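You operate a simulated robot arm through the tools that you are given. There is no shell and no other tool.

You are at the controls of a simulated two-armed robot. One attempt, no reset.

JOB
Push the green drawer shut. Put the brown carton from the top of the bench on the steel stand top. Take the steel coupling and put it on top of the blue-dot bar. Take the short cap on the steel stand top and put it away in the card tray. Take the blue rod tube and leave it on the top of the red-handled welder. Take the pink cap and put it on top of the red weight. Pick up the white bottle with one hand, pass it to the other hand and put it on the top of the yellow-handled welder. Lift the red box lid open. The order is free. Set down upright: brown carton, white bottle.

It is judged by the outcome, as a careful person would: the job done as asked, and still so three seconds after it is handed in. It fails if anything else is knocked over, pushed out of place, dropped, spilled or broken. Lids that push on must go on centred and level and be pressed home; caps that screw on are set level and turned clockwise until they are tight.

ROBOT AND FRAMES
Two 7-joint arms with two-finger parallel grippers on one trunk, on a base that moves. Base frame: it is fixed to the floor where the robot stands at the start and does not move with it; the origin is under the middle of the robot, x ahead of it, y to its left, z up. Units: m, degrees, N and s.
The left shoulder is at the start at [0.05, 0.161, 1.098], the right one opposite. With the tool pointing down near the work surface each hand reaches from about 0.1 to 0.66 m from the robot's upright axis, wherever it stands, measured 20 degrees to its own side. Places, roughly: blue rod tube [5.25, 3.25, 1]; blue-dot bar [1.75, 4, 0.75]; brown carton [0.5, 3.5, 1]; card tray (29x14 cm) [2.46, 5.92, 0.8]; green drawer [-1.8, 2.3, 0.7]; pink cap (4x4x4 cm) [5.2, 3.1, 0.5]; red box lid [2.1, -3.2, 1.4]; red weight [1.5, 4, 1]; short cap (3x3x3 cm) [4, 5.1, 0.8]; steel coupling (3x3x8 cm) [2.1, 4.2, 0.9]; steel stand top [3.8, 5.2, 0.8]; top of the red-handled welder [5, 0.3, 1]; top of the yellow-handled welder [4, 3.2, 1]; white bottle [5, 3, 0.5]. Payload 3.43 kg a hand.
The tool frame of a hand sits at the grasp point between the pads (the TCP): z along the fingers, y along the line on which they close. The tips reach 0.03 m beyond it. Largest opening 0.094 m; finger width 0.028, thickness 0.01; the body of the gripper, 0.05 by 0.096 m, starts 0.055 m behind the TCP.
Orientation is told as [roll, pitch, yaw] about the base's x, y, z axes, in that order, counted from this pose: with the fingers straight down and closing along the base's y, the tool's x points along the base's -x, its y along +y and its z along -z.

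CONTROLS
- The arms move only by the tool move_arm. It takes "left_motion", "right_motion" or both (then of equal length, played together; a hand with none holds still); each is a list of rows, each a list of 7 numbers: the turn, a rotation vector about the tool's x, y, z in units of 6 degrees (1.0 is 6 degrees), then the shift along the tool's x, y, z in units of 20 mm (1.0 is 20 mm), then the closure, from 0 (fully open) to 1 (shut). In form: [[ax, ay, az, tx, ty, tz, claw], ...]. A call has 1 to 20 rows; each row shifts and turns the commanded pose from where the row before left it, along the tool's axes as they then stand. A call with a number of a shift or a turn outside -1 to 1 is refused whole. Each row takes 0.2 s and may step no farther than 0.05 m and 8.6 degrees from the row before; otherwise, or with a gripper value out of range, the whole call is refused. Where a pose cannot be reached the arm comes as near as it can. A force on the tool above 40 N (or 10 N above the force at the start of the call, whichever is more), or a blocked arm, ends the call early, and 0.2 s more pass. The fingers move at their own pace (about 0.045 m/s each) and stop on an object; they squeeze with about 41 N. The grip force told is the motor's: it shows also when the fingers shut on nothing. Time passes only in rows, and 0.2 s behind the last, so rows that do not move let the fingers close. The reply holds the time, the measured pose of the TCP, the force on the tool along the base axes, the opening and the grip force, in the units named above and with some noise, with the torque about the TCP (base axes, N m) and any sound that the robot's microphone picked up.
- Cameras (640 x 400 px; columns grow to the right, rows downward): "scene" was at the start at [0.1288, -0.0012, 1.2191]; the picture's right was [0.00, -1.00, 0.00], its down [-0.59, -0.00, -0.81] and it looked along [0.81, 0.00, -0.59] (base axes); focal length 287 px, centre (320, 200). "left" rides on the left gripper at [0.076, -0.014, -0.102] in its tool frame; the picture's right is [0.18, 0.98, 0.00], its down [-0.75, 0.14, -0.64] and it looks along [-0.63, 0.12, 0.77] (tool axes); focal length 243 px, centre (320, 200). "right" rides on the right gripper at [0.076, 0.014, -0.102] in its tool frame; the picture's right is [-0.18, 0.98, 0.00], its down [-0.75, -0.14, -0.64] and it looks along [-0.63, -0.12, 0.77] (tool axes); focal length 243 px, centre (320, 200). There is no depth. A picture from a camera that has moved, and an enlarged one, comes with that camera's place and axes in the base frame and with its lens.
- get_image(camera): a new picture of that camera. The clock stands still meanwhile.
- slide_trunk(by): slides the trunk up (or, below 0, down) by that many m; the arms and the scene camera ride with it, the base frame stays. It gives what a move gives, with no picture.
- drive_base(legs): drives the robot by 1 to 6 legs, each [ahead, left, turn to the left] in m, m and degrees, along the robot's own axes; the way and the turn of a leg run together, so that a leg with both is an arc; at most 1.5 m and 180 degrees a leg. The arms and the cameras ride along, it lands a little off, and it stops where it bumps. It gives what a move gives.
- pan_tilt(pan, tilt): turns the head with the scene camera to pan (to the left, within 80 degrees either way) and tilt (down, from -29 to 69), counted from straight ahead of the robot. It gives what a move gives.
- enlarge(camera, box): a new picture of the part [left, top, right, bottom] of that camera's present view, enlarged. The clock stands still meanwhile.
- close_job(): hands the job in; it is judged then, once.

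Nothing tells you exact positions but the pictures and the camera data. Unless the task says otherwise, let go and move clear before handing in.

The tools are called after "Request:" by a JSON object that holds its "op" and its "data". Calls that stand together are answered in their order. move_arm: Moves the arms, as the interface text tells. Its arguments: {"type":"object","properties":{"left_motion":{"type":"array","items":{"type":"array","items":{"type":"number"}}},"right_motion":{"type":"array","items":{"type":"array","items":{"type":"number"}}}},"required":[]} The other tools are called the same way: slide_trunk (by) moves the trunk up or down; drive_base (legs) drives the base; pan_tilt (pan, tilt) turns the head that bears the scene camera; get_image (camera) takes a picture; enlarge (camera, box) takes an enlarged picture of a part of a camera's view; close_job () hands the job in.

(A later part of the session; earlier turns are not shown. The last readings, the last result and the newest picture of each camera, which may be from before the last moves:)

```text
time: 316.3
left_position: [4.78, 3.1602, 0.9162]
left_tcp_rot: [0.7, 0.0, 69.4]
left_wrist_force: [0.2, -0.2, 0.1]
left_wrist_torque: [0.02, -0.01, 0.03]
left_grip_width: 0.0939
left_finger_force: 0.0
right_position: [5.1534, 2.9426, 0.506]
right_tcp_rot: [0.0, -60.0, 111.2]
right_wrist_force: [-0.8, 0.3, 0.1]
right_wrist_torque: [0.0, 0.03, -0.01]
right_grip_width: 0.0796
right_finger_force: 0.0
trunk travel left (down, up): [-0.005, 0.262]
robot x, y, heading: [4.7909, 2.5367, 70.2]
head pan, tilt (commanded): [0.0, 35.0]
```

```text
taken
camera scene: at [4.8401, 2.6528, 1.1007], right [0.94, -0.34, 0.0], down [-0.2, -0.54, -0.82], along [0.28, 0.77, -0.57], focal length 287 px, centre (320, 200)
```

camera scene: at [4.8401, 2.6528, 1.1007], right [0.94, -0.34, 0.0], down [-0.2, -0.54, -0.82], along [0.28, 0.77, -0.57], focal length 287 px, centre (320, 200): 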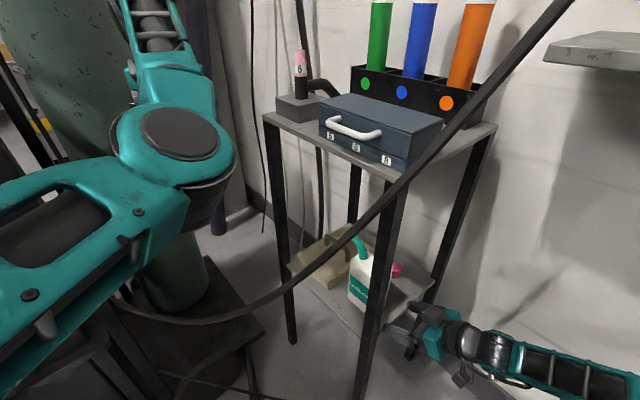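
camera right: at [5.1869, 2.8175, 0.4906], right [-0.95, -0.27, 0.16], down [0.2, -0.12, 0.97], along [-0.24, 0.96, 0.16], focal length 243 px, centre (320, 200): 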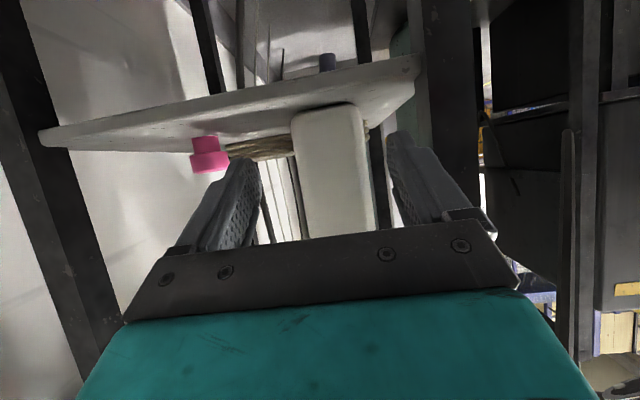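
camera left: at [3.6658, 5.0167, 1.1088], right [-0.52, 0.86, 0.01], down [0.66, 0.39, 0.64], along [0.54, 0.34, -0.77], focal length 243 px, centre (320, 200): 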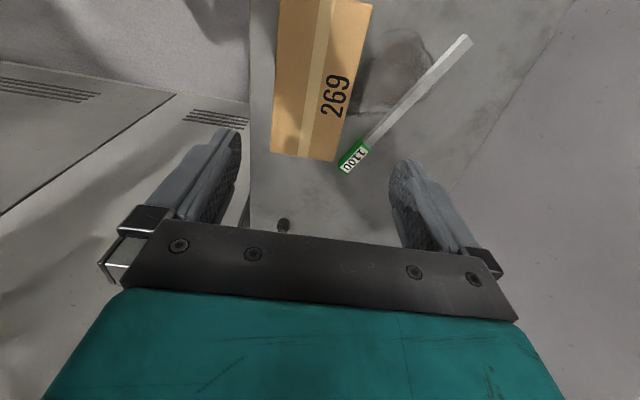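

Aligned within 4 mm. Advancing the remaining 9 cm around the bottle.

Request:
{"op": "move_arm", "data": {"right_motion": [[0, 0, 0, -0.5, 0.09, 0.866, 0.15], [0, 0, 0, -0.5, 0.09, 0.866, 0.15], [0, 0, 0, -0.5, 0, 0.866, 0.15], [0, 0, 0, -0.5, 0, 0.866, 0.15], [0, 0, 0, -0.33, 0, 0.57, 0.15]]}}

Request:
{"op": "get_image", "data": {"camera": "right"}}

Request:
{"op": "enlarge", "data": {"camera": "scene", "box": [300, 210, 460, 350]}}

```text
time: 317.5
left_position: [4.7804, 3.1594, 0.9171]
left_tcp_rot: [0.8, 0.0, 69.4]
left_wrist_force: [-0.3, 0.7, 0.0]
left_wrist_torque: [-0.01, -0.01, -0.01]
left_grip_width: 0.094
left_finger_force: 0.0
right_position: [5.1153, 3.0271, 0.506]
right_tcp_rot: [0.1, -60.1, 111.2]
right_wrist_force: [0.4, -0.5, 0.3]
right_wrist_torque: [-0.03, -0.01, 0.0]
right_grip_width: 0.08
right_finger_force: 0.2
trunk travel left (down, up): [-0.005, 0.262]
robot x, y, heading: [4.794, 2.5337, 69.9]
head pan, tilt (commanded): [0.0, 35.0]
```

```text
taken
camera right: at [5.1479, 2.9036, 0.4918], right [-0.95, -0.27, 0.16], down [0.2, -0.12, 0.97], along [-0.24, 0.96, 0.16], focal length 243 px, centre (320, 200)
```

right: 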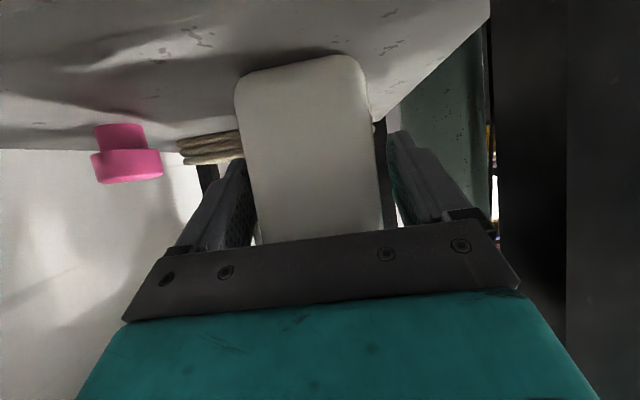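

```text
2.86 times, centred on (380, 280) of scene
camera zoom: at [4.8401, 2.6528, 1.1007], right [0.94, -0.34, 0.0], down [-0.2, -0.54, -0.82], along [0.28, 0.77, -0.57], focal length 821 px, centre (149, -29)
```

zoom: 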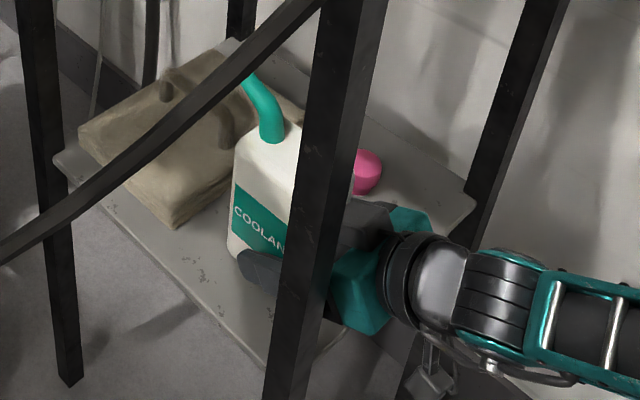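

The fingers straddle the bottle. Closing now.

Request:
{"op": "move_arm", "data": {"right_motion": [[0, 0, 0, 0, -0.1, 0, 0.25], [0, 0, 0, 0, 0, 0, 0.35], [0, 0, 0, 0, 0, 0, 0.5], [0, 0, 0, 0, 0, 0, 1], [0, 0, 0, 0, 0, 0, 1], [0, 0, 0, 0, 0, 0, 1]]}}

Request:
{"op": "get_image", "data": {"camera": "right"}}

```text
time: 318.9
left_position: [4.7798, 3.1594, 0.917]
left_tcp_rot: [0.8, -0.1, 69.4]
left_wrist_force: [0.2, -0.1, -0.3]
left_wrist_torque: [0.04, 0.0, -0.03]
left_grip_width: 0.094
left_finger_force: 0.0
right_position: [5.1167, 3.0288, 0.5073]
right_tcp_rot: [0.1, -60.0, 111.1]
right_wrist_force: [-2.0, 0.0, 0.3]
right_wrist_torque: [0.09, 0.16, 0.11]
right_grip_width: 0.0644
right_finger_force: 41.5
trunk travel left (down, up): [-0.005, 0.262]
robot x, y, heading: [4.7935, 2.5351, 69.9]
head pan, tilt (commanded): [0.0, 35.0]
```

```text
taken
camera right: at [5.1508, 2.9048, 0.4913], right [-0.95, -0.27, 0.16], down [0.2, -0.11, 0.97], along [-0.24, 0.96, 0.16], focal length 243 px, centre (320, 200)
```

right: 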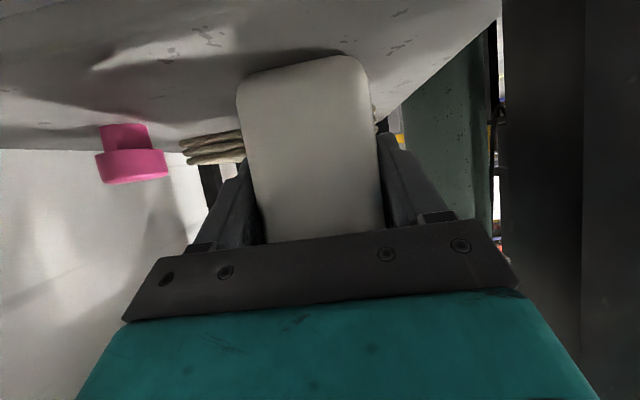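

Gripped at 64 mm. Lifting 3 cm and checking that the bottle follows.

Request:
{"op": "move_arm", "data": {"right_motion": [[0, 0, 0, -0.3, 0, -0.17, 1], [0, 0, 0, -0.5, 0, -0.29, 1], [0, 0, 0, -0.5, 0, -0.29, 1], [0, 0, 0, 0, 0, 0, 1]]}}

Request:
{"op": "get_image", "data": {"camera": "right"}}

Request:
{"op": "enlarge", "data": {"camera": "scene", "box": [300, 210, 460, 350]}}

```text
time: 319.9
left_position: [4.7798, 3.1599, 0.916]
left_tcp_rot: [0.8, 0.0, 69.3]
left_wrist_force: [-0.2, 0.3, -0.3]
left_wrist_torque: [0.0, -0.01, 0.01]
left_grip_width: 0.0939
left_finger_force: 0.1
right_position: [5.1181, 3.0297, 0.5348]
right_tcp_rot: [0.1, -59.9, 111.1]
right_wrist_force: [0.4, 0.4, -7.1]
right_wrist_torque: [-0.12, -0.07, 0.04]
right_grip_width: 0.0642
right_finger_force: 40.4
trunk travel left (down, up): [-0.005, 0.262]
robot x, y, heading: [4.796, 2.5348, 69.9]
head pan, tilt (commanded): [0.0, 35.0]
```

```text
taken
camera right: at [5.1506, 2.9061, 0.5201], right [-0.95, -0.27, 0.16], down [0.2, -0.11, 0.97], along [-0.24, 0.96, 0.16], focal length 243 px, centre (320, 200)
```

right: 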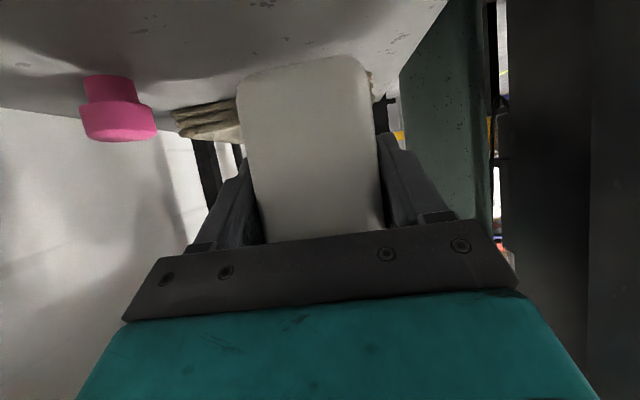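

```text
2.86 times, centred on (380, 280) of scene
camera zoom: at [4.8404, 2.6532, 1.1006], right [0.94, -0.34, 0.0], down [-0.2, -0.54, -0.82], along [0.28, 0.77, -0.57], focal length 821 px, centre (149, -29)
```

zoom: 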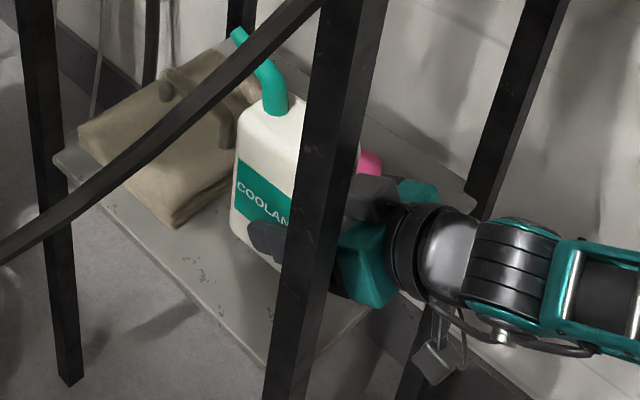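

The bottle is lifted level (≈0.7 kg). Withdrawing straight back out of the rack's side.

Request:
{"op": "move_arm", "data": {"right_motion": [[0, 0, 0, 0.4, 0, -0.7, 1], [0, 0, 0, 0.5, 0, -0.866, 1], [0, 0, 0, 0.5, 0, -0.866, 1], [0, 0, 0, 0.5, 0, -0.866, 1], [0, 0, 0, 0.5, 0, -0.866, 1], [0, 0, 0, 0.5, 0, -0.866, 1], [0, 0, 0, 0.5, 0, -0.866, 1], [0, 0, 0, 0.5, 0, -0.866, 1], [0, 0, 0, 0.5, 0, -0.866, 1], [0, 0, 0, 0.5, 0, -0.866, 1]]}}

Request:
{"op": "get_image", "data": {"camera": "right"}}

Request:
{"op": "get_image", "data": {"camera": "scene"}}

```text
time: 322.1
left_position: [4.78, 3.1604, 0.9163]
left_tcp_rot: [0.8, 0.0, 69.4]
left_wrist_force: [-0.8, 0.6, 0.6]
left_wrist_torque: [0.01, 0.01, 0.0]
left_grip_width: 0.0941
left_finger_force: 0.1
right_position: [5.1905, 2.8458, 0.5348]
right_tcp_rot: [-0.1, -60.0, 111.2]
right_wrist_force: [-0.2, 0.2, -7.2]
right_wrist_torque: [-0.13, -0.07, -0.04]
right_grip_width: 0.0642
right_finger_force: 40.9
trunk travel left (down, up): [-0.005, 0.262]
robot x, y, heading: [4.7938, 2.5364, 69.7]
head pan, tilt (commanded): [0.0, 35.0]
```

```text
taken
camera right: at [5.2243, 2.7224, 0.5205], right [-0.95, -0.27, 0.16], down [0.2, -0.12, 0.97], along [-0.24, 0.96, 0.16], focal length 243 px, centre (320, 200)
```

right: 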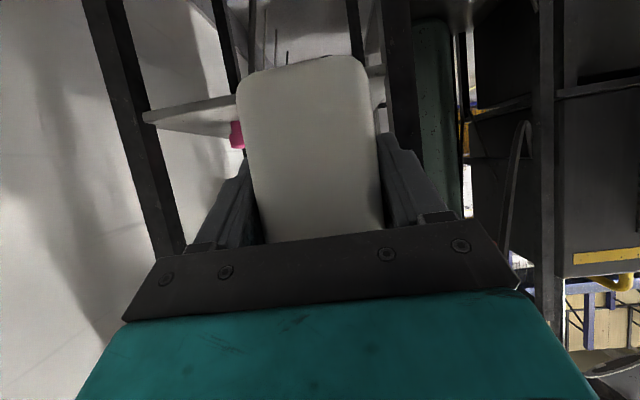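

```text
taken
camera scene: at [4.8405, 2.6531, 1.1006], right [0.94, -0.34, 0.0], down [-0.2, -0.54, -0.82], along [0.28, 0.77, -0.57], focal length 287 px, centre (320, 200)
```

scene: 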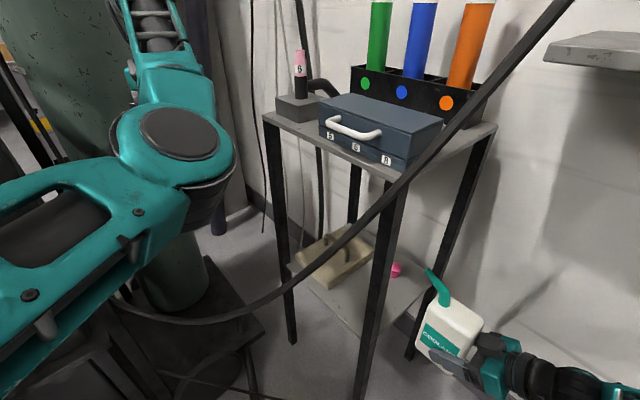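

Bottle clear of the rack. I'll raise the trunk 0.14 m so the right elbow stays above the desk, then back out.

Request:
{"op": "slide_trunk", "data": {"by": 0.14}}

Request:
{"op": "drive_base", "data": {"legs": [[-0.3, 0.03, 0]]}}

Request:
{"op": "get_image", "data": {"camera": "scene"}}

```text
time: 323.8
left_position: [4.7808, 3.1595, 1.0574]
left_tcp_rot: [0.8, 0.0, 69.5]
left_wrist_force: [0.0, -0.5, 0.4]
left_wrist_torque: [0.03, 0.03, -0.04]
left_grip_width: 0.0939
left_finger_force: 0.0
right_position: [5.1909, 2.8472, 0.6761]
right_tcp_rot: [0.1, -59.9, 111.1]
right_wrist_force: [-0.5, 0.2, -7.5]
right_wrist_torque: [-0.15, -0.05, 0.01]
right_grip_width: 0.0647
right_finger_force: 41.6
trunk travel left (down, up): [-0.145, 0.122]
robot x, y, heading: [4.7952, 2.5338, 69.9]
head pan, tilt (commanded): [0.0, 35.0]
```

```text
time: 325.8
left_position: [4.647, 2.8886, 1.0571]
left_tcp_rot: [0.8, 0.0, 69.8]
left_wrist_force: [-0.2, -0.2, 0.7]
left_wrist_torque: [0.02, 0.0, 0.0]
left_grip_width: 0.0942
left_finger_force: 0.0
right_position: [5.0601, 2.5801, 0.6756]
right_tcp_rot: [0.1, -59.8, 111.5]
right_wrist_force: [-0.4, -0.7, -7.4]
right_wrist_torque: [-0.16, -0.06, -0.03]
right_grip_width: 0.0643
right_finger_force: 40.8
trunk travel left (down, up): [-0.145, 0.122]
robot x, y, heading: [4.666, 2.2647, 70.3]
head pan, tilt (commanded): [0.0, 35.0]
```

```text
taken
camera scene: at [4.7106, 2.3833, 1.2407], right [0.94, -0.33, 0.0], down [-0.19, -0.54, -0.82], along [0.27, 0.77, -0.57], focal length 287 px, centre (320, 200)
```

scene: 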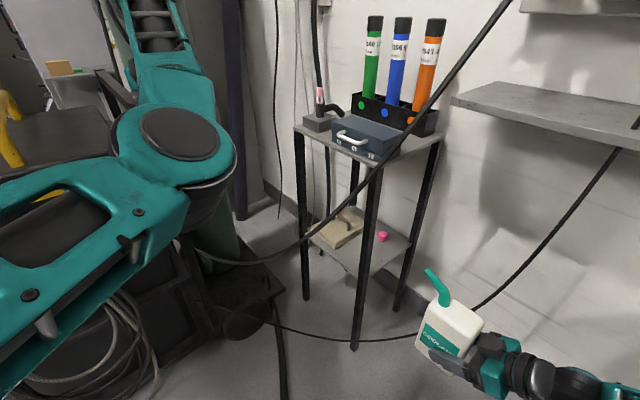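

The bottle is out. I'll back off into open floor and bring the bottle to the centre in front of me for the handover.

Request:
{"op": "drive_base", "data": {"legs": [[-0.4, 0.05, 0]]}}

Request:
{"op": "slide_trunk", "data": {"by": 0.1}}

Request:
{"op": "move_arm", "data": {"right_motion": [[0, 0, 0, -0.46, 0.45, 0.3, 1], [0, 0, 0, -0.924, 0.9, 0.601, 1], [0, 0, 0, -0.924, 0.9, 0.601, 1], [0, 0, 0, -0.924, 0.9, 0.601, 1], [0, 0, 0, -0.924, 0.9, 0.601, 1], [0, 0, 0, -0.924, 0.9, 0.601, 1], [0, 0, 0, -0.924, 0.9, 0.601, 1], [0, 0, 0, -0.924, 0.9, 0.601, 1], [0, 0, 0, -0.924, 0.9, 0.601, 1], [0, 0, 0, -0.924, 0.9, 0.601, 1], [0, 0, 0, -0.46, 0.45, 0.3, 1]]}}

Request:
{"op": "get_image", "data": {"camera": "scene"}}

```text
time: 328.1
left_position: [4.4747, 2.5594, 1.0564]
left_tcp_rot: [0.6, 0.0, 70.1]
left_wrist_force: [-0.4, -1.3, 0.4]
left_wrist_torque: [-0.01, 0.0, 0.0]
left_grip_width: 0.0941
left_finger_force: 0.0
right_position: [4.8895, 2.2818, 0.7155]
right_tcp_rot: [-3.2, -65.4, 114.9]
right_wrist_force: [-27.4, -10.2, 11.6]
right_wrist_torque: [-1.95, -2.77, -3.93]
right_grip_width: 0.0641
right_finger_force: 41.0
trunk travel left (down, up): [-0.145, 0.122]
robot x, y, heading: [4.4989, 1.9335, 70.6]
head pan, tilt (commanded): [0.0, 35.0]
stopped in leg 1: the force on the tool passed its limit at 67 N (the readings are from after the stop); the commanded pose is now the measured one
```

```text
time: 329.4
left_position: [4.4785, 2.5609, 1.155]
left_tcp_rot: [0.6, 0.2, 70.1]
left_wrist_force: [-0.3, 0.9, -0.5]
left_wrist_torque: [-0.01, 0.02, 0.0]
left_grip_width: 0.0941
left_finger_force: 0.1
right_position: [4.8959, 2.2826, 0.8143]
right_tcp_rot: [-3.4, -65.1, 114.6]
right_wrist_force: [0.8, 0.0, -7.5]
right_wrist_torque: [-0.16, -0.09, -0.03]
right_grip_width: 0.0644
right_finger_force: 40.8
trunk travel left (down, up): [-0.245, 0.022]
robot x, y, heading: [4.5062, 1.9375, 70.6]
head pan, tilt (commanded): [0.0, 35.0]
```

```text
time: 331.8
left_position: [4.4776, 2.5603, 1.1567]
left_tcp_rot: [0.7, 0.1, 70.2]
left_wrist_force: [0.1, 0.4, 0.1]
left_wrist_torque: [-0.01, 0.02, 0.0]
left_grip_width: 0.0943
left_finger_force: 0.0
right_position: [4.6589, 2.3893, 0.9296]
right_tcp_rot: [-3.4, -65.1, 114.6]
right_wrist_force: [0.8, -0.4, -7.9]
right_wrist_torque: [-0.14, -0.08, 0.01]
right_grip_width: 0.0642
right_finger_force: 41.3
trunk travel left (down, up): [-0.245, 0.022]
robot x, y, heading: [4.5038, 1.9315, 70.8]
head pan, tilt (commanded): [0.0, 35.0]
```

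```text
taken
camera scene: at [4.5449, 2.0545, 1.3406], right [0.94, -0.33, 0.0], down [-0.19, -0.54, -0.82], along [0.27, 0.77, -0.57], focal length 287 px, centre (320, 200)
```

scene: 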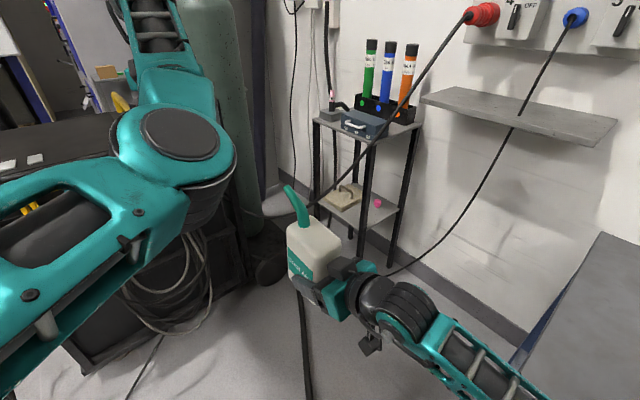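

While backing, the right wrist brushed the desk corner (the call stopped) but the bottle is still held. The hand was tipped by ~5°; I'll restore its orientation and check the bottle and desk.

Request:
{"op": "move_arm", "data": {"right_motion": [[-0.57, 0, 0, 0, 0, 0, 1], [0, 0.85, 0, 0, 0, 0, 1]]}}

Request:
{"op": "get_image", "data": {"camera": "scene"}}

Request:
{"op": "pan_tilt", "data": {"pan": -55, "tilt": 30}}

Request:
{"op": "get_image", "data": {"camera": "scene"}}

```text
time: 332.4
left_position: [4.4793, 2.5603, 1.1554]
left_tcp_rot: [0.7, 0.1, 70.2]
left_wrist_force: [-0.2, 0.1, -0.5]
left_wrist_torque: [0.04, 0.0, 0.0]
left_grip_width: 0.0939
left_finger_force: 0.0
right_position: [4.6574, 2.388, 0.9287]
right_tcp_rot: [0.1, -59.9, 114.6]
right_wrist_force: [-0.2, 0.0, -7.0]
right_wrist_torque: [-0.13, -0.05, -0.02]
right_grip_width: 0.0643
right_finger_force: 41.3
trunk travel left (down, up): [-0.245, 0.022]
robot x, y, heading: [4.4992, 1.9372, 71.0]
head pan, tilt (commanded): [0.0, 35.0]
```

```text
taken
camera scene: at [4.545, 2.0546, 1.3405], right [0.94, -0.33, 0.0], down [-0.19, -0.54, -0.82], along [0.27, 0.77, -0.57], focal length 287 px, centre (320, 200)
```

scene: 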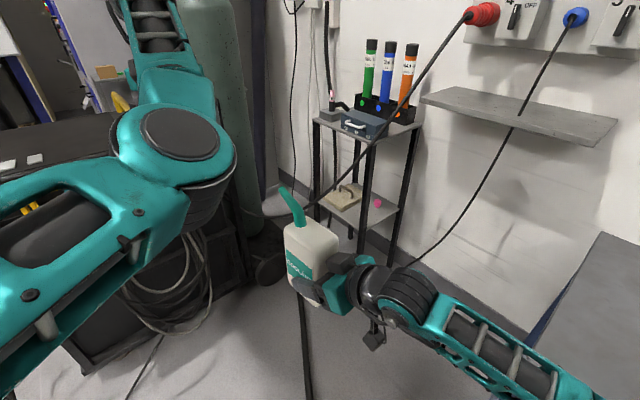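

```text
time: 333.6
left_position: [4.4785, 2.5609, 1.1556]
left_tcp_rot: [0.8, 0.2, 70.1]
left_wrist_force: [0.2, 0.4, 0.3]
left_wrist_torque: [0.01, 0.01, 0.01]
left_grip_width: 0.0941
left_finger_force: 0.2
right_position: [4.6586, 2.3881, 0.9285]
right_tcp_rot: [-0.1, -60.0, 114.6]
right_wrist_force: [-0.3, 0.3, -7.7]
right_wrist_torque: [-0.18, -0.05, 0.0]
right_grip_width: 0.0643
right_finger_force: 41.2
trunk travel left (down, up): [-0.245, 0.022]
robot x, y, heading: [4.4977, 1.9324, 70.9]
head pan, tilt (commanded): [-55.0, 30.0]
```

```text
taken
camera scene: at [4.6031, 1.996, 1.3484], right [0.27, -0.96, 0.0], down [-0.48, -0.14, -0.87], along [0.83, 0.24, -0.5], focal length 287 px, centre (320, 200)
```

scene: 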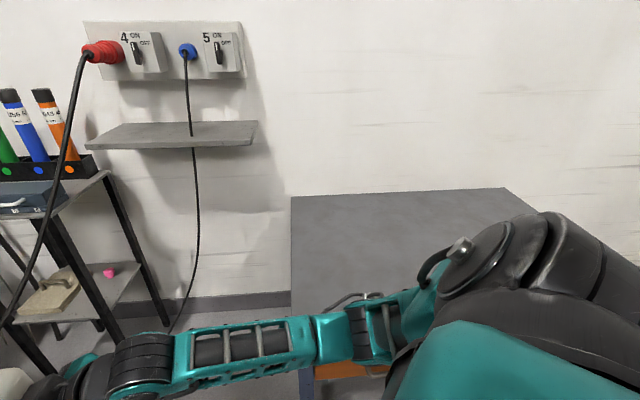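

The desk looks unmoved. Checking how upright the bottle is in the grip.

Request:
{"op": "pan_tilt", "data": {"pan": 10, "tilt": 35}}

Request:
{"op": "enlarge", "data": {"camera": "scene", "box": [260, 160, 460, 360]}}

Request:
{"op": "get_image", "data": {"camera": "left"}}

```text
time: 335.0
left_position: [4.4776, 2.5605, 1.1552]
left_tcp_rot: [0.7, 0.1, 70.1]
left_wrist_force: [-0.6, -0.7, 0.1]
left_wrist_torque: [-0.04, 0.02, 0.05]
left_grip_width: 0.0943
left_finger_force: 0.2
right_position: [4.6578, 2.3893, 0.9276]
right_tcp_rot: [-0.1, -60.0, 114.6]
right_wrist_force: [-0.8, 0.1, -7.2]
right_wrist_torque: [-0.15, -0.09, -0.01]
right_grip_width: 0.0643
right_finger_force: 41.2
trunk travel left (down, up): [-0.245, 0.022]
robot x, y, heading: [4.5017, 1.9337, 70.8]
head pan, tilt (commanded): [10.0, 35.0]
```

```text
2.00 times, centred on (360, 260) of scene
camera zoom: at [4.5303, 2.0582, 1.3406], right [0.99, -0.16, 0.0], down [-0.09, -0.57, -0.82], along [0.13, 0.81, -0.57], focal length 575 px, centre (240, 80)
```

zoom: 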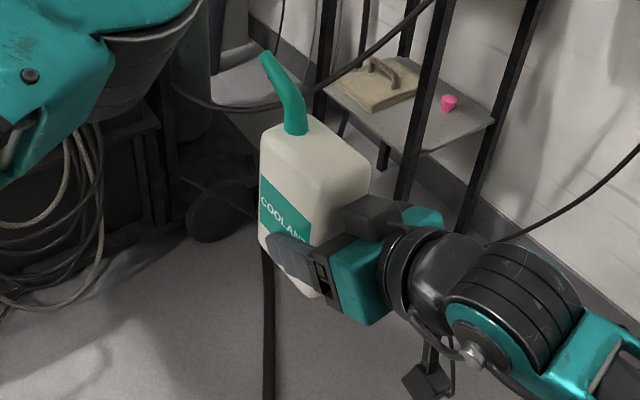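

```text
taken
camera left: at [4.4667, 2.4836, 1.2586], right [-0.99, 0.16, 0.01], down [0.13, 0.76, 0.64], along [0.09, 0.64, -0.77], focal length 243 px, centre (320, 200)
```

left: 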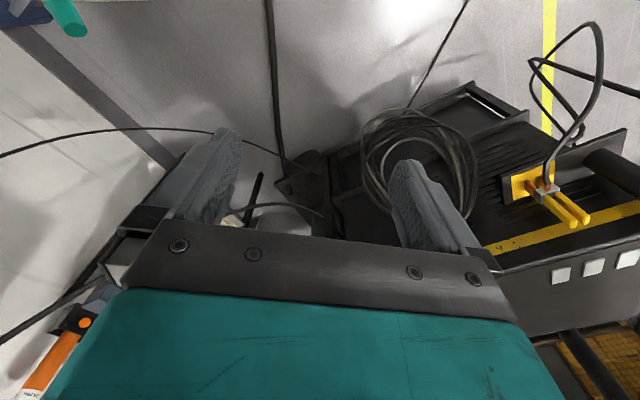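

The bottle is upright. I'll shift it a bit forward and left so the left hand can reach comfortably, and yaw the left hand to match (114.6°).

Request:
{"op": "move_arm", "data": {"right_motion": [[0, 0, 0, -0.53, 0.14, 0.916, 1], [0, 0, 0, -0.53, 0.14, 0.916, 1], [0, 0, 0, -0.53, 0.14, 0.916, 1], [0, 0, 0, -0.53, 0.14, 0.916, 1], [0, 0, 0, -0.53, 0.14, 0.916, 1], [0, 0, 0, -0.53, 0.14, 0.916, 1], [0, 0, 0, 0, 0, 0, 1], [0, 0, 0, 0, 0, 0, 1]], "left_motion": [[0, 0, -0.93, 0, 0, 0, 0], [0, 0, -0.93, 0, 0, 0, 0], [0, 0, -0.93, 0, 0, 0, 0], [0, 0, -0.93, 0, 0, 0, 0], [0, 0, -0.93, 0, 0, 0, 0], [0, 0, -0.93, 0, 0, 0, 0], [0, 0, -0.93, 0, 0, 0, 0], [0, 0, -0.93, 0, 0, 0, 0]]}}

Request:
{"op": "get_image", "data": {"camera": "scene"}}

Request:
{"op": "get_image", "data": {"camera": "left"}}

```text
time: 336.8
left_position: [4.4787, 2.561, 1.1551]
left_tcp_rot: [0.6, -0.4, 114.9]
left_wrist_force: [-0.7, -0.9, 0.0]
left_wrist_torque: [-0.04, 0.02, 0.03]
left_grip_width: 0.0941
left_finger_force: 0.1
right_position: [4.5896, 2.497, 0.9265]
right_tcp_rot: [0.1, -60.0, 114.7]
right_wrist_force: [-0.4, -0.4, -7.1]
right_wrist_torque: [-0.14, -0.1, 0.02]
right_grip_width: 0.0646
right_finger_force: 40.7
trunk travel left (down, up): [-0.245, 0.022]
robot x, y, heading: [4.5043, 1.9328, 70.9]
head pan, tilt (commanded): [10.0, 35.0]
```

```text
taken
camera scene: at [4.5301, 2.0584, 1.3406], right [0.99, -0.16, 0.0], down [-0.09, -0.57, -0.82], along [0.13, 0.81, -0.57], focal length 287 px, centre (320, 200)
```

scene: 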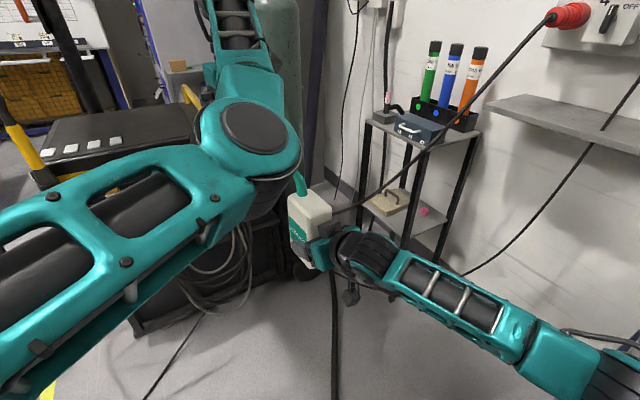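

```text
taken
camera left: at [4.5245, 2.4976, 1.2575], right [-0.81, -0.58, 0.01], down [-0.44, 0.62, 0.65], along [-0.38, 0.52, -0.76], focal length 243 px, centre (320, 200)
```

left: 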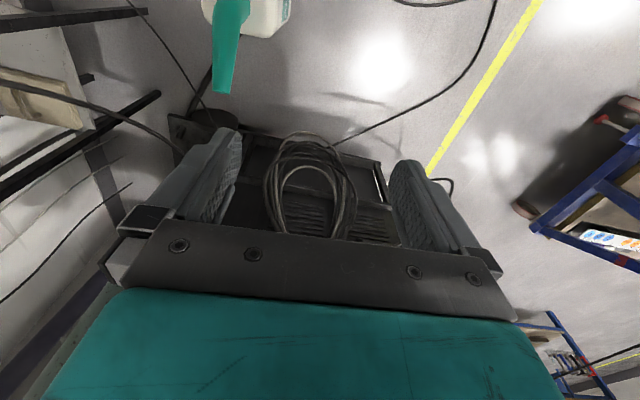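

Moving the left hand horizontally to above the bottle.

Request:
{"op": "move_arm", "data": {"left_motion": [[0, 0, 0, 0.967, -0.737, 0, 0], [0, 0, 0, 0.967, -0.737, 0, 0], [0, 0, 0, 0.967, -0.737, 0, 0], [0, 0, 0, 0.967, -0.737, 0, 0], [0, 0, 0, 0.967, -0.737, 0, 0], [0, 0, 0, 0, 0, 0, 0]]}}

Request:
{"op": "get_image", "data": {"camera": "left"}}

Request:
{"op": "get_image", "data": {"camera": "scene"}}

```text
time: 338.2
left_position: [4.5916, 2.5457, 1.156]
left_tcp_rot: [0.7, -0.3, 114.7]
left_wrist_force: [-0.7, -0.5, 0.5]
left_wrist_torque: [0.01, -0.01, -0.03]
left_grip_width: 0.0941
left_finger_force: 0.0
left hand out of reach, approached as far as the arm can: row 1, 2, 3, 4, 5
right_position: [4.5906, 2.4977, 0.9261]
right_tcp_rot: [0.0, -60.0, 114.7]
right_wrist_force: [-0.4, -0.4, -6.9]
right_wrist_torque: [-0.13, -0.09, 0.03]
right_grip_width: 0.0645
right_finger_force: 41.1
trunk travel left (down, up): [-0.245, 0.022]
robot x, y, heading: [4.4985, 1.9359, 70.8]
head pan, tilt (commanded): [10.0, 35.0]
```

```text
taken
camera left: at [4.6378, 2.4818, 1.2583], right [-0.81, -0.58, 0.01], down [-0.44, 0.62, 0.65], along [-0.38, 0.52, -0.76], focal length 243 px, centre (320, 200)
```

left: 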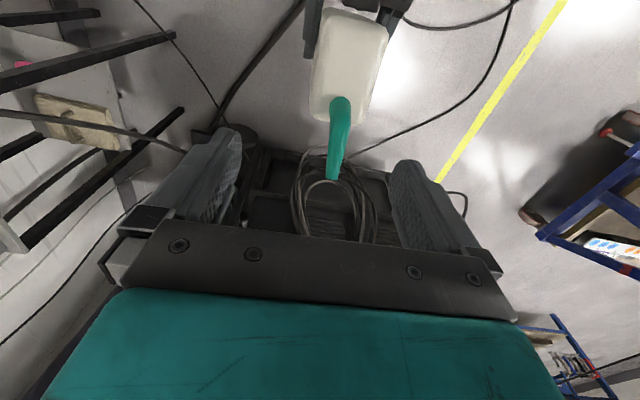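

```text
taken
camera scene: at [4.53, 2.0584, 1.3406], right [0.99, -0.16, 0.0], down [-0.09, -0.57, -0.82], along [0.13, 0.81, -0.57], focal length 287 px, centre (320, 200)
```

scene: 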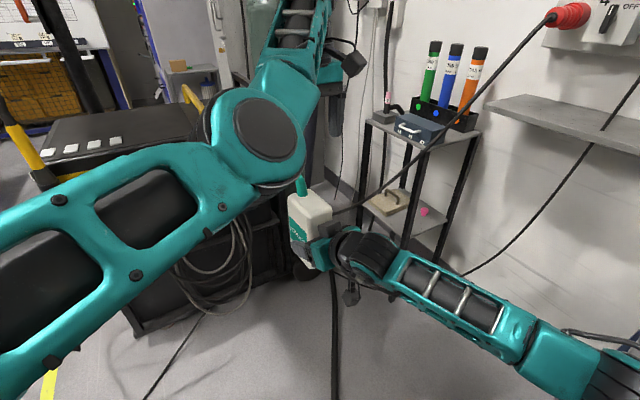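

The left hand is 4 cm short there; I'll bring the bottle to it with the right hand instead, then lower the left hand partway.

Request:
{"op": "move_arm", "data": {"right_motion": [[0, 0, 0, -0.44, -0.525, 0.76, 1], [0, 0, 0, -0.44, -0.525, 0.76, 1], [0, 0, 0, 0, 0, 0, 1], [0, 0, 0, 0, 0, 0, 1], [0, 0, 0, 0, 0, 0, 1], [0, 0, 0, 0, 0, 0, 1]], "left_motion": [[0, 0, 0, 0, 0, 0, 0], [0, 0, 0, 0, 0, 0, 0], [0, 0, 0, 0, 0, 1, 0], [0, 0, 0, 0, 0, 1, 0], [0, 0, 0, 0, 0, 1, 0], [0, 0, 0, 0, 0, 0.5, 0]]}}

Request:
{"op": "get_image", "data": {"camera": "left"}}

Request:
{"op": "get_image", "data": {"camera": "scene"}}

```text
time: 339.6
left_position: [4.5877, 2.5455, 1.0841]
left_tcp_rot: [0.7, -0.4, 114.9]
left_wrist_force: [0.0, -0.3, 0.0]
left_wrist_torque: [0.03, 0.0, 0.0]
left_grip_width: 0.0941
left_finger_force: 0.1
right_position: [4.595, 2.5389, 0.9276]
right_tcp_rot: [0.0, -60.0, 114.6]
right_wrist_force: [-0.4, -0.8, -7.9]
right_wrist_torque: [-0.14, -0.06, 0.0]
right_grip_width: 0.0642
right_finger_force: 41.3
trunk travel left (down, up): [-0.245, 0.022]
robot x, y, heading: [4.499, 1.9345, 70.8]
head pan, tilt (commanded): [10.0, 35.0]
```

```text
taken
camera left: at [4.6341, 2.482, 1.1877], right [-0.82, -0.58, 0.01], down [-0.44, 0.62, 0.65], along [-0.38, 0.53, -0.76], focal length 243 px, centre (320, 200)
```

left: 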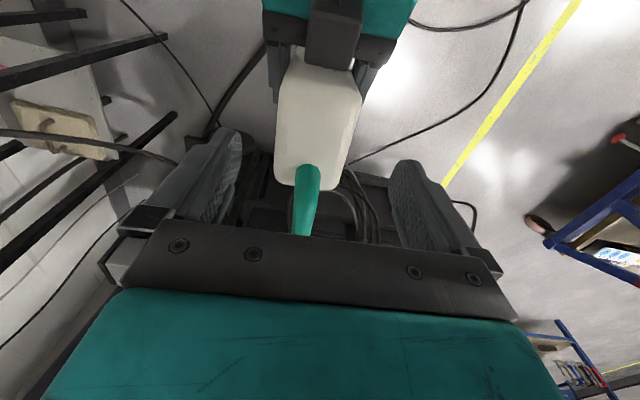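

```text
taken
camera scene: at [4.5302, 2.0585, 1.3406], right [0.99, -0.16, 0.0], down [-0.09, -0.57, -0.82], along [0.13, 0.81, -0.57], focal length 287 px, centre (320, 200)
```

scene: 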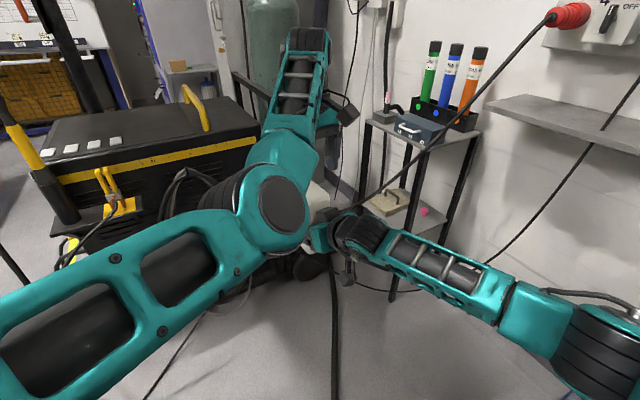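

The left hand is now right above the bottle's near half, fingers on either side. Lowering to overlap the bottle's top.

Request:
{"op": "move_arm", "data": {"left_motion": [[0, 0, 0, 0, -0.2, 0.8, 0], [0, 0, 0, 0, 0, 0.9, 0], [0, 0, 0, 0, 0, 0.9, 0], [0, 0, 0, 0, 0, 0.9, 0]]}}

Request:
{"op": "get_image", "data": {"camera": "left"}}

Request:
{"op": "get_image", "data": {"camera": "right"}}

```text
time: 340.6
left_position: [4.5925, 2.5473, 1.0156]
left_tcp_rot: [0.6, -0.4, 114.7]
left_wrist_force: [0.4, 0.1, 0.1]
left_wrist_torque: [0.0, 0.0, -0.04]
left_grip_width: 0.0944
left_finger_force: 0.1
right_position: [4.5933, 2.5393, 0.9277]
right_tcp_rot: [0.0, -60.0, 114.7]
right_wrist_force: [0.9, -0.1, -7.0]
right_wrist_torque: [-0.13, -0.07, -0.01]
right_grip_width: 0.0641
right_finger_force: 41.2
trunk travel left (down, up): [-0.245, 0.022]
robot x, y, heading: [4.5035, 1.9363, 71.1]
head pan, tilt (commanded): [10.0, 35.0]
```

```text
taken
camera left: at [4.6379, 2.4832, 1.1174], right [-0.81, -0.58, 0.01], down [-0.44, 0.62, 0.65], along [-0.38, 0.53, -0.76], focal length 243 px, centre (320, 200)
```

left: 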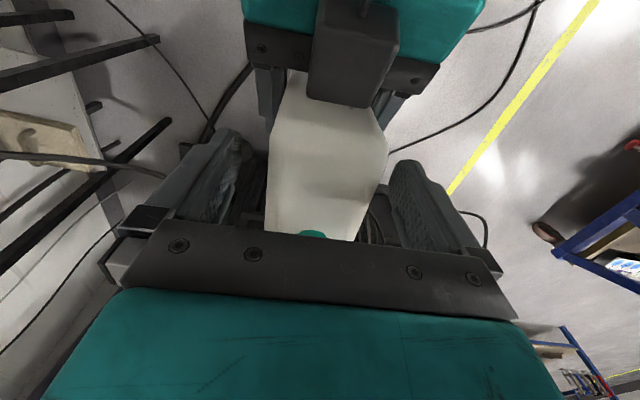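

```text
taken
camera right: at [4.6345, 2.4172, 0.9125], right [-0.93, -0.33, 0.16], down [0.2, -0.1, 0.97], along [-0.3, 0.94, 0.16], focal length 243 px, centre (320, 200)
```

right: 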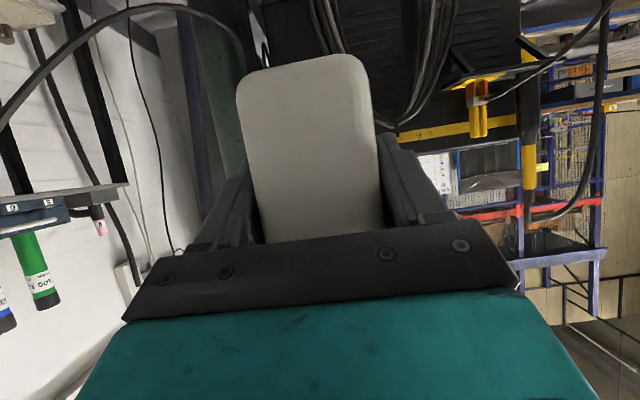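

Everything clears. Lowering the last 3 cm, then closing the left hand on the bottle's upper body.

Request:
{"op": "move_arm", "data": {"left_motion": [[0, 0, 0, 0, 0.0, 0.75, 0], [0, 0, 0, 0, 0, 0.75, 0]]}}

Request:
{"op": "get_image", "data": {"camera": "left"}}

```text
time: 341.2
left_position: [4.5911, 2.5503, 0.988]
left_tcp_rot: [0.4, -0.7, 114.8]
left_wrist_force: [0.6, 0.8, 12.5]
left_wrist_torque: [0.49, 0.29, -0.04]
left_grip_width: 0.0939
left_finger_force: 0.0
right_position: [4.5951, 2.537, 0.9233]
right_tcp_rot: [0.1, -59.4, 114.5]
right_wrist_force: [-0.8, -0.6, -21.3]
right_wrist_torque: [-0.8, -0.43, 0.05]
right_grip_width: 0.0644
right_finger_force: 40.7
trunk travel left (down, up): [-0.245, 0.022]
robot x, y, heading: [4.5006, 1.9362, 70.6]
head pan, tilt (commanded): [10.0, 35.0]
```

```text
taken
camera left: at [4.6373, 2.4853, 1.0897], right [-0.81, -0.58, 0.0], down [-0.44, 0.62, 0.65], along [-0.38, 0.53, -0.76], focal length 243 px, centre (320, 200)
```

left: 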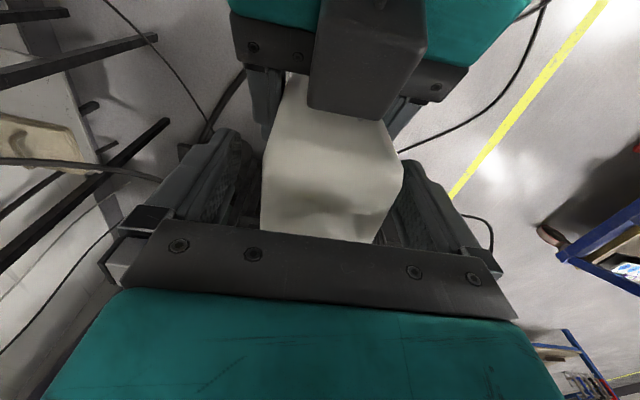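

The spout is touching the left palm. I'll raise the left hand 1.2 cm and shift the bottle 1.2 cm away to clear the spout.

Request:
{"op": "move_arm", "data": {"left_motion": [[0, 0, 0, 0, 0, -0.6, 0], [0, 0, 0, 0, 0, 0, 0], [0, 0, 0, 0, 0, 0, 0]], "right_motion": [[0, 0, 0, 0, 0, 0, 1], [0, 0, 0, -0.3, 0, 0.52, 1], [0, 0, 0, 0, 0, 0, 1]]}}

Request:
{"op": "get_image", "data": {"camera": "left"}}

Request:
{"op": "enlarge", "data": {"camera": "scene", "box": [230, 150, 430, 300]}}

```text
time: 342.0
left_position: [4.5926, 2.5472, 0.9976]
left_tcp_rot: [0.7, -0.4, 114.8]
left_wrist_force: [0.4, 0.1, -1.2]
left_wrist_torque: [0.01, -0.02, 0.0]
left_grip_width: 0.0939
left_finger_force: 0.1
right_position: [4.5892, 2.5507, 0.9287]
right_tcp_rot: [0.0, -60.1, 114.6]
right_wrist_force: [0.1, 0.8, -7.1]
right_wrist_torque: [-0.16, -0.03, 0.03]
right_grip_width: 0.0642
right_finger_force: 41.3
trunk travel left (down, up): [-0.245, 0.022]
robot x, y, heading: [4.5005, 1.9312, 70.7]
head pan, tilt (commanded): [10.0, 35.0]
```

```text
taken
camera left: at [4.6386, 2.4843, 1.1001], right [-0.82, -0.58, 0.01], down [-0.44, 0.62, 0.65], along [-0.38, 0.52, -0.76], focal length 243 px, centre (320, 200)
```

left: 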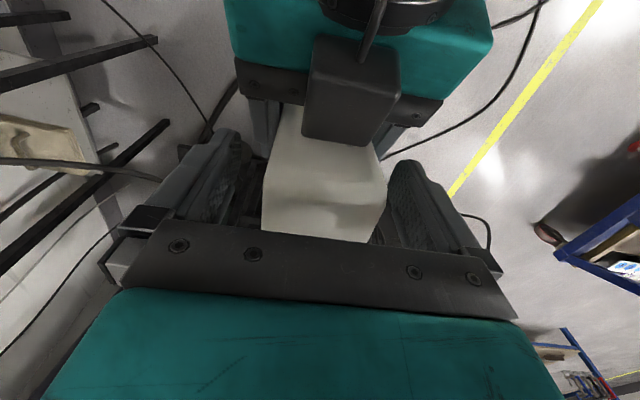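

```text
2.67 times, centred on (330, 225) of scene
camera zoom: at [4.5302, 2.0583, 1.3406], right [0.99, -0.16, 0.0], down [-0.09, -0.57, -0.82], along [0.13, 0.81, -0.57], focal length 766 px, centre (293, 133)
```

zoom: 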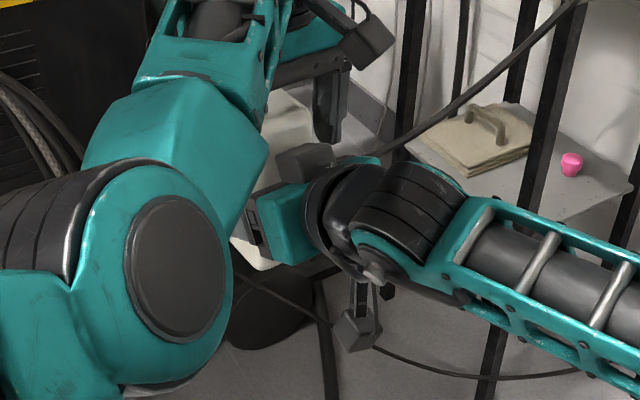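

Clear now. Lowering the left hand 5 mm and closing it on the bottle.

Request:
{"op": "move_arm", "data": {"left_motion": [[0, 0, 0, 0, -0.08, 0.25, 0], [0, 0, 0, 0, 0, 0, 0.2], [0, 0, 0, 0, 0, 0, 0.4], [0, 0, 0, 0, 0, 0, 1], [0, 0, 0, 0, 0, 0, 1], [0, 0, 0, 0, 0, 0, 1]]}}

Request:
{"op": "get_image", "data": {"camera": "left"}}

```text
time: 343.4
left_position: [4.592, 2.5477, 0.9936]
left_tcp_rot: [0.8, -0.4, 114.9]
left_wrist_force: [-8.8, -7.6, 0.7]
left_wrist_torque: [0.04, -0.48, -0.25]
left_grip_width: 0.0644
left_finger_force: 41.3
right_position: [4.5926, 2.5504, 0.9286]
right_tcp_rot: [0.0, -60.0, 114.4]
right_wrist_force: [8.2, 6.9, -7.4]
right_wrist_torque: [-0.66, 0.96, 0.23]
right_grip_width: 0.0645
right_finger_force: 40.9
trunk travel left (down, up): [-0.245, 0.022]
robot x, y, heading: [4.4994, 1.9329, 70.7]
head pan, tilt (commanded): [10.0, 35.0]
```

```text
taken
camera left: at [4.6386, 2.4843, 1.0953], right [-0.81, -0.58, 0.01], down [-0.44, 0.62, 0.65], along [-0.38, 0.52, -0.76], focal length 243 px, centre (320, 200)
```

left: 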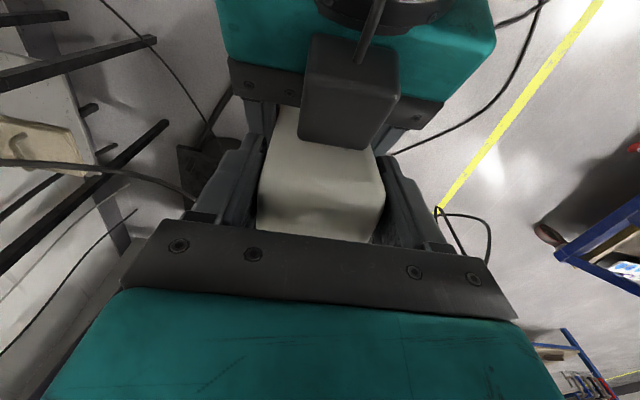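

Both hands hold the bottle. Now releasing with the right hand and withdrawing it backward and slightly down.

Request:
{"op": "move_arm", "data": {"right_motion": [[0, 0, 0, 0, 0, 0, 0.6], [0, 0, 0, 0, 0, 0, 0.3], [0, 0, 0, 0, 0, 0, 0.15], [0, 0, 0, 0, 0, 0, 0], [0, 0, 0, 0, 0, 0, 0], [0, 0, 0, 0, 0, 0, 0]], "left_motion": [[0, 0, 0, 0, 0, 0, 1], [0, 0, 0, 0, 0, 0, 1], [0, 0, 0, 0, 0, 0, 1], [0, 0, 0, 0, 0, 0, 1], [0, 0, 0, 0, 0, 0, 1], [0, 0, 0, 0, 0, 0, 1]]}}

Request:
{"op": "get_image", "data": {"camera": "left"}}

Request:
{"op": "get_image", "data": {"camera": "right"}}

```text
time: 344.8
left_position: [4.5924, 2.5483, 0.9931]
left_tcp_rot: [0.6, -0.4, 114.8]
left_wrist_force: [0.0, -0.3, -0.5]
left_wrist_torque: [-0.19, -0.11, -0.02]
left_grip_width: 0.0641
left_finger_force: 41.1
right_position: [4.5895, 2.5494, 0.9273]
right_tcp_rot: [0.0, -60.1, 114.5]
right_wrist_force: [0.4, -0.1, 0.8]
right_wrist_torque: [-0.02, 0.02, 0.01]
right_grip_width: 0.094
right_finger_force: 0.1
trunk travel left (down, up): [-0.245, 0.022]
robot x, y, heading: [4.4973, 1.9343, 70.7]
head pan, tilt (commanded): [10.0, 35.0]
```

```text
taken
camera left: at [4.639, 2.4842, 1.0954], right [-0.82, -0.58, 0.01], down [-0.44, 0.62, 0.65], along [-0.38, 0.53, -0.76], focal length 243 px, centre (320, 200)
```

left: 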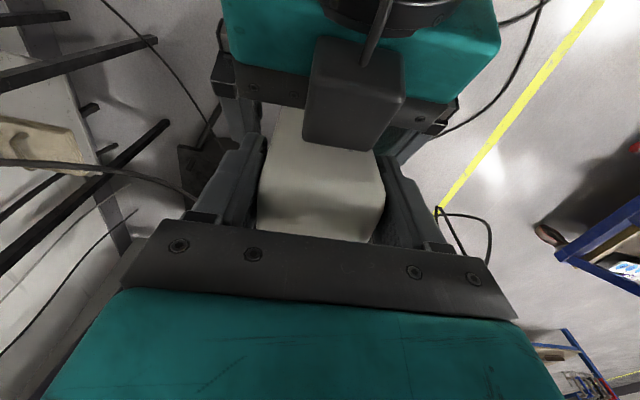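

```text
taken
camera right: at [4.6303, 2.4282, 0.9125], right [-0.93, -0.33, 0.16], down [0.2, -0.1, 0.97], along [-0.3, 0.94, 0.16], focal length 243 px, centre (320, 200)
```

right: 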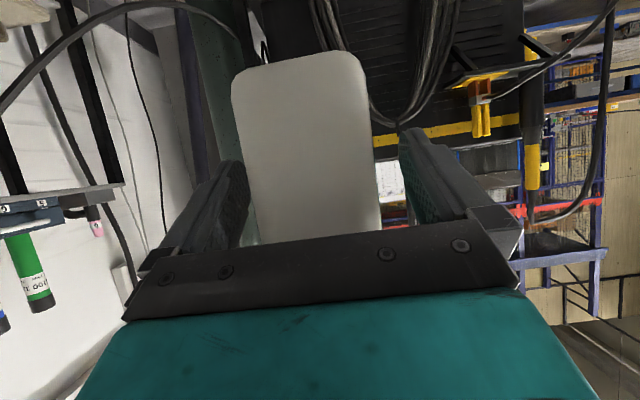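

Let me re-read the forces before withdrawing, to be sure the left hand carries the bottle.

Request:
{"op": "move_arm", "data": {"right_motion": [[0, 0, 0, 0, 0, 0, 0], [0, 0, 0, 0, 0, 0, 0]], "left_motion": [[0, 0, 0, 0, 0, 0, 1], [0, 0, 0, 0, 0, 0, 1]]}}

```text
time: 345.4
left_position: [4.5932, 2.5493, 0.9939]
left_tcp_rot: [0.7, -0.5, 114.8]
left_wrist_force: [0.5, 0.5, -0.3]
left_wrist_torque: [-0.17, -0.04, 0.02]
left_grip_width: 0.0643
left_finger_force: 41.2
right_position: [4.5906, 2.5488, 0.9273]
right_tcp_rot: [0.0, -60.1, 114.6]
right_wrist_force: [-0.2, -0.1, -0.2]
right_wrist_torque: [0.03, 0.0, -0.03]
right_grip_width: 0.0943
right_finger_force: 0.0
trunk travel left (down, up): [-0.245, 0.022]
robot x, y, heading: [4.5003, 1.9324, 71.0]
head pan, tilt (commanded): [10.0, 35.0]
```

Forces look ambiguous; I'll back the right hand off slowly and watch that the bottle stays with the left hand.

Request:
{"op": "move_arm", "data": {"right_motion": [[0, 0, 0, 0.3, 0, -0.35, 0], [0, 0, 0, 0.4, 0, -0.45, 0]], "left_motion": [[0, 0, 0, 0, 0, 0, 1], [0, 0, 0, 0, 0, 0, 1]]}}

Request:
{"op": "get_image", "data": {"camera": "right"}}

Request:
{"op": "get_image", "data": {"camera": "left"}}

```text
time: 346.0
left_position: [4.593, 2.5478, 0.9925]
left_tcp_rot: [0.6, -0.4, 114.9]
left_wrist_force: [-0.3, 0.2, 0.3]
left_wrist_torque: [-0.2, -0.08, -0.04]
left_grip_width: 0.0645
left_finger_force: 41.4
right_position: [4.5989, 2.5298, 0.923]
right_tcp_rot: [0.0, -60.1, 114.6]
right_wrist_force: [0.4, 0.4, 0.5]
right_wrist_torque: [0.01, -0.01, 0.03]
right_grip_width: 0.0942
right_finger_force: 0.1
trunk travel left (down, up): [-0.245, 0.022]
robot x, y, heading: [4.5038, 1.9361, 70.8]
head pan, tilt (commanded): [10.0, 35.0]
```

```text
taken
camera right: at [4.6386, 2.4086, 0.9079], right [-0.93, -0.33, 0.16], down [0.2, -0.1, 0.97], along [-0.3, 0.94, 0.16], focal length 243 px, centre (320, 200)
```

right: 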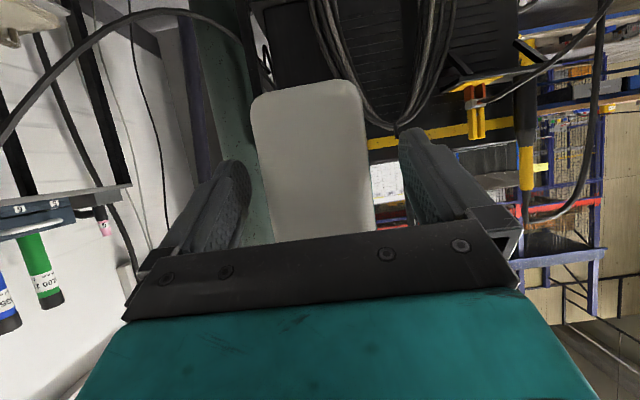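

```text
taken
camera left: at [4.6391, 2.4841, 1.0954], right [-0.82, -0.58, 0.01], down [-0.44, 0.62, 0.65], along [-0.38, 0.53, -0.76], focal length 243 px, centre (320, 200)
```

left: 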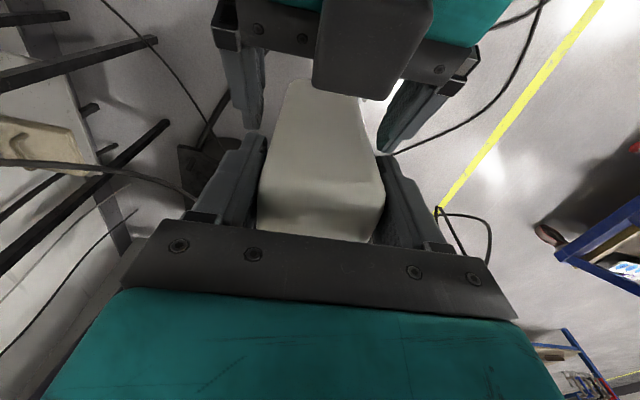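

The bottle stays with the left hand. Withdrawing the right hand fully.

Request:
{"op": "move_arm", "data": {"right_motion": [[0, 0, 0, 0.6, 0, -0.75, 0], [0, 0, 0, 0.6, 0, -0.75, 0], [0, 0, 0, 0.6, 0, -0.75, 0], [0, 0, 0, 0.6, -0.3, -0.75, 0], [0, 0, 0, 0.6, -0.5, -0.75, 0], [0, 0, 0, 0.3, -0.9, -0.4, 0], [0, 0, 0, 0.3, -0.9, -0.4, 0], [0, 0, 0, 0.3, -0.9, -0.4, 0]], "left_motion": [[0, 0, 0, 0, 0, 0, 1], [0, 0, 0, 0, 0, 0, 1], [0, 0, 0, 0, 0, 0, 1], [0, 0, 0, 0, 0, 0, 1], [0, 0, 0, 0, 0, 0, 1], [0, 0, 0, 0, 0, 0, 1], [0, 0, 0, 0, 0, 0, 1], [0, 0, 0, 0, 0, 0, 1]]}}

Request:
{"op": "get_image", "data": {"camera": "right"}}

Request:
{"op": "get_image", "data": {"camera": "scene"}}

```text
time: 347.8
left_position: [4.5933, 2.5475, 0.9938]
left_tcp_rot: [0.6, -0.3, 114.8]
left_wrist_force: [0.0, -0.3, 0.3]
left_wrist_torque: [-0.16, -0.09, 0.03]
left_grip_width: 0.0642
left_finger_force: 41.1
right_position: [4.7151, 2.4464, 0.9046]
right_tcp_rot: [0.0, -60.0, 114.6]
right_wrist_force: [0.8, -0.1, 0.0]
right_wrist_torque: [0.03, 0.01, -0.02]
right_grip_width: 0.0941
right_finger_force: 0.1
trunk travel left (down, up): [-0.245, 0.022]
robot x, y, heading: [4.5, 1.9343, 70.6]
head pan, tilt (commanded): [10.0, 35.0]
```

```text
taken
camera right: at [4.7559, 2.3248, 0.8897], right [-0.93, -0.33, 0.16], down [0.2, -0.1, 0.97], along [-0.3, 0.94, 0.16], focal length 243 px, centre (320, 200)
```

right: 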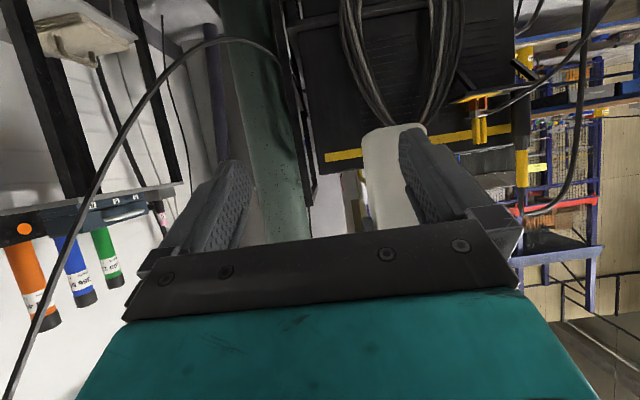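

```text
taken
camera scene: at [4.5304, 2.0583, 1.3406], right [0.99, -0.16, 0.0], down [-0.09, -0.57, -0.82], along [0.13, 0.81, -0.57], focal length 287 px, centre (320, 200)
```

scene: 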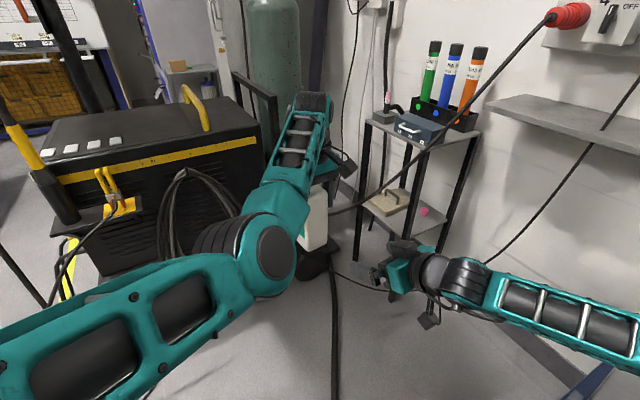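

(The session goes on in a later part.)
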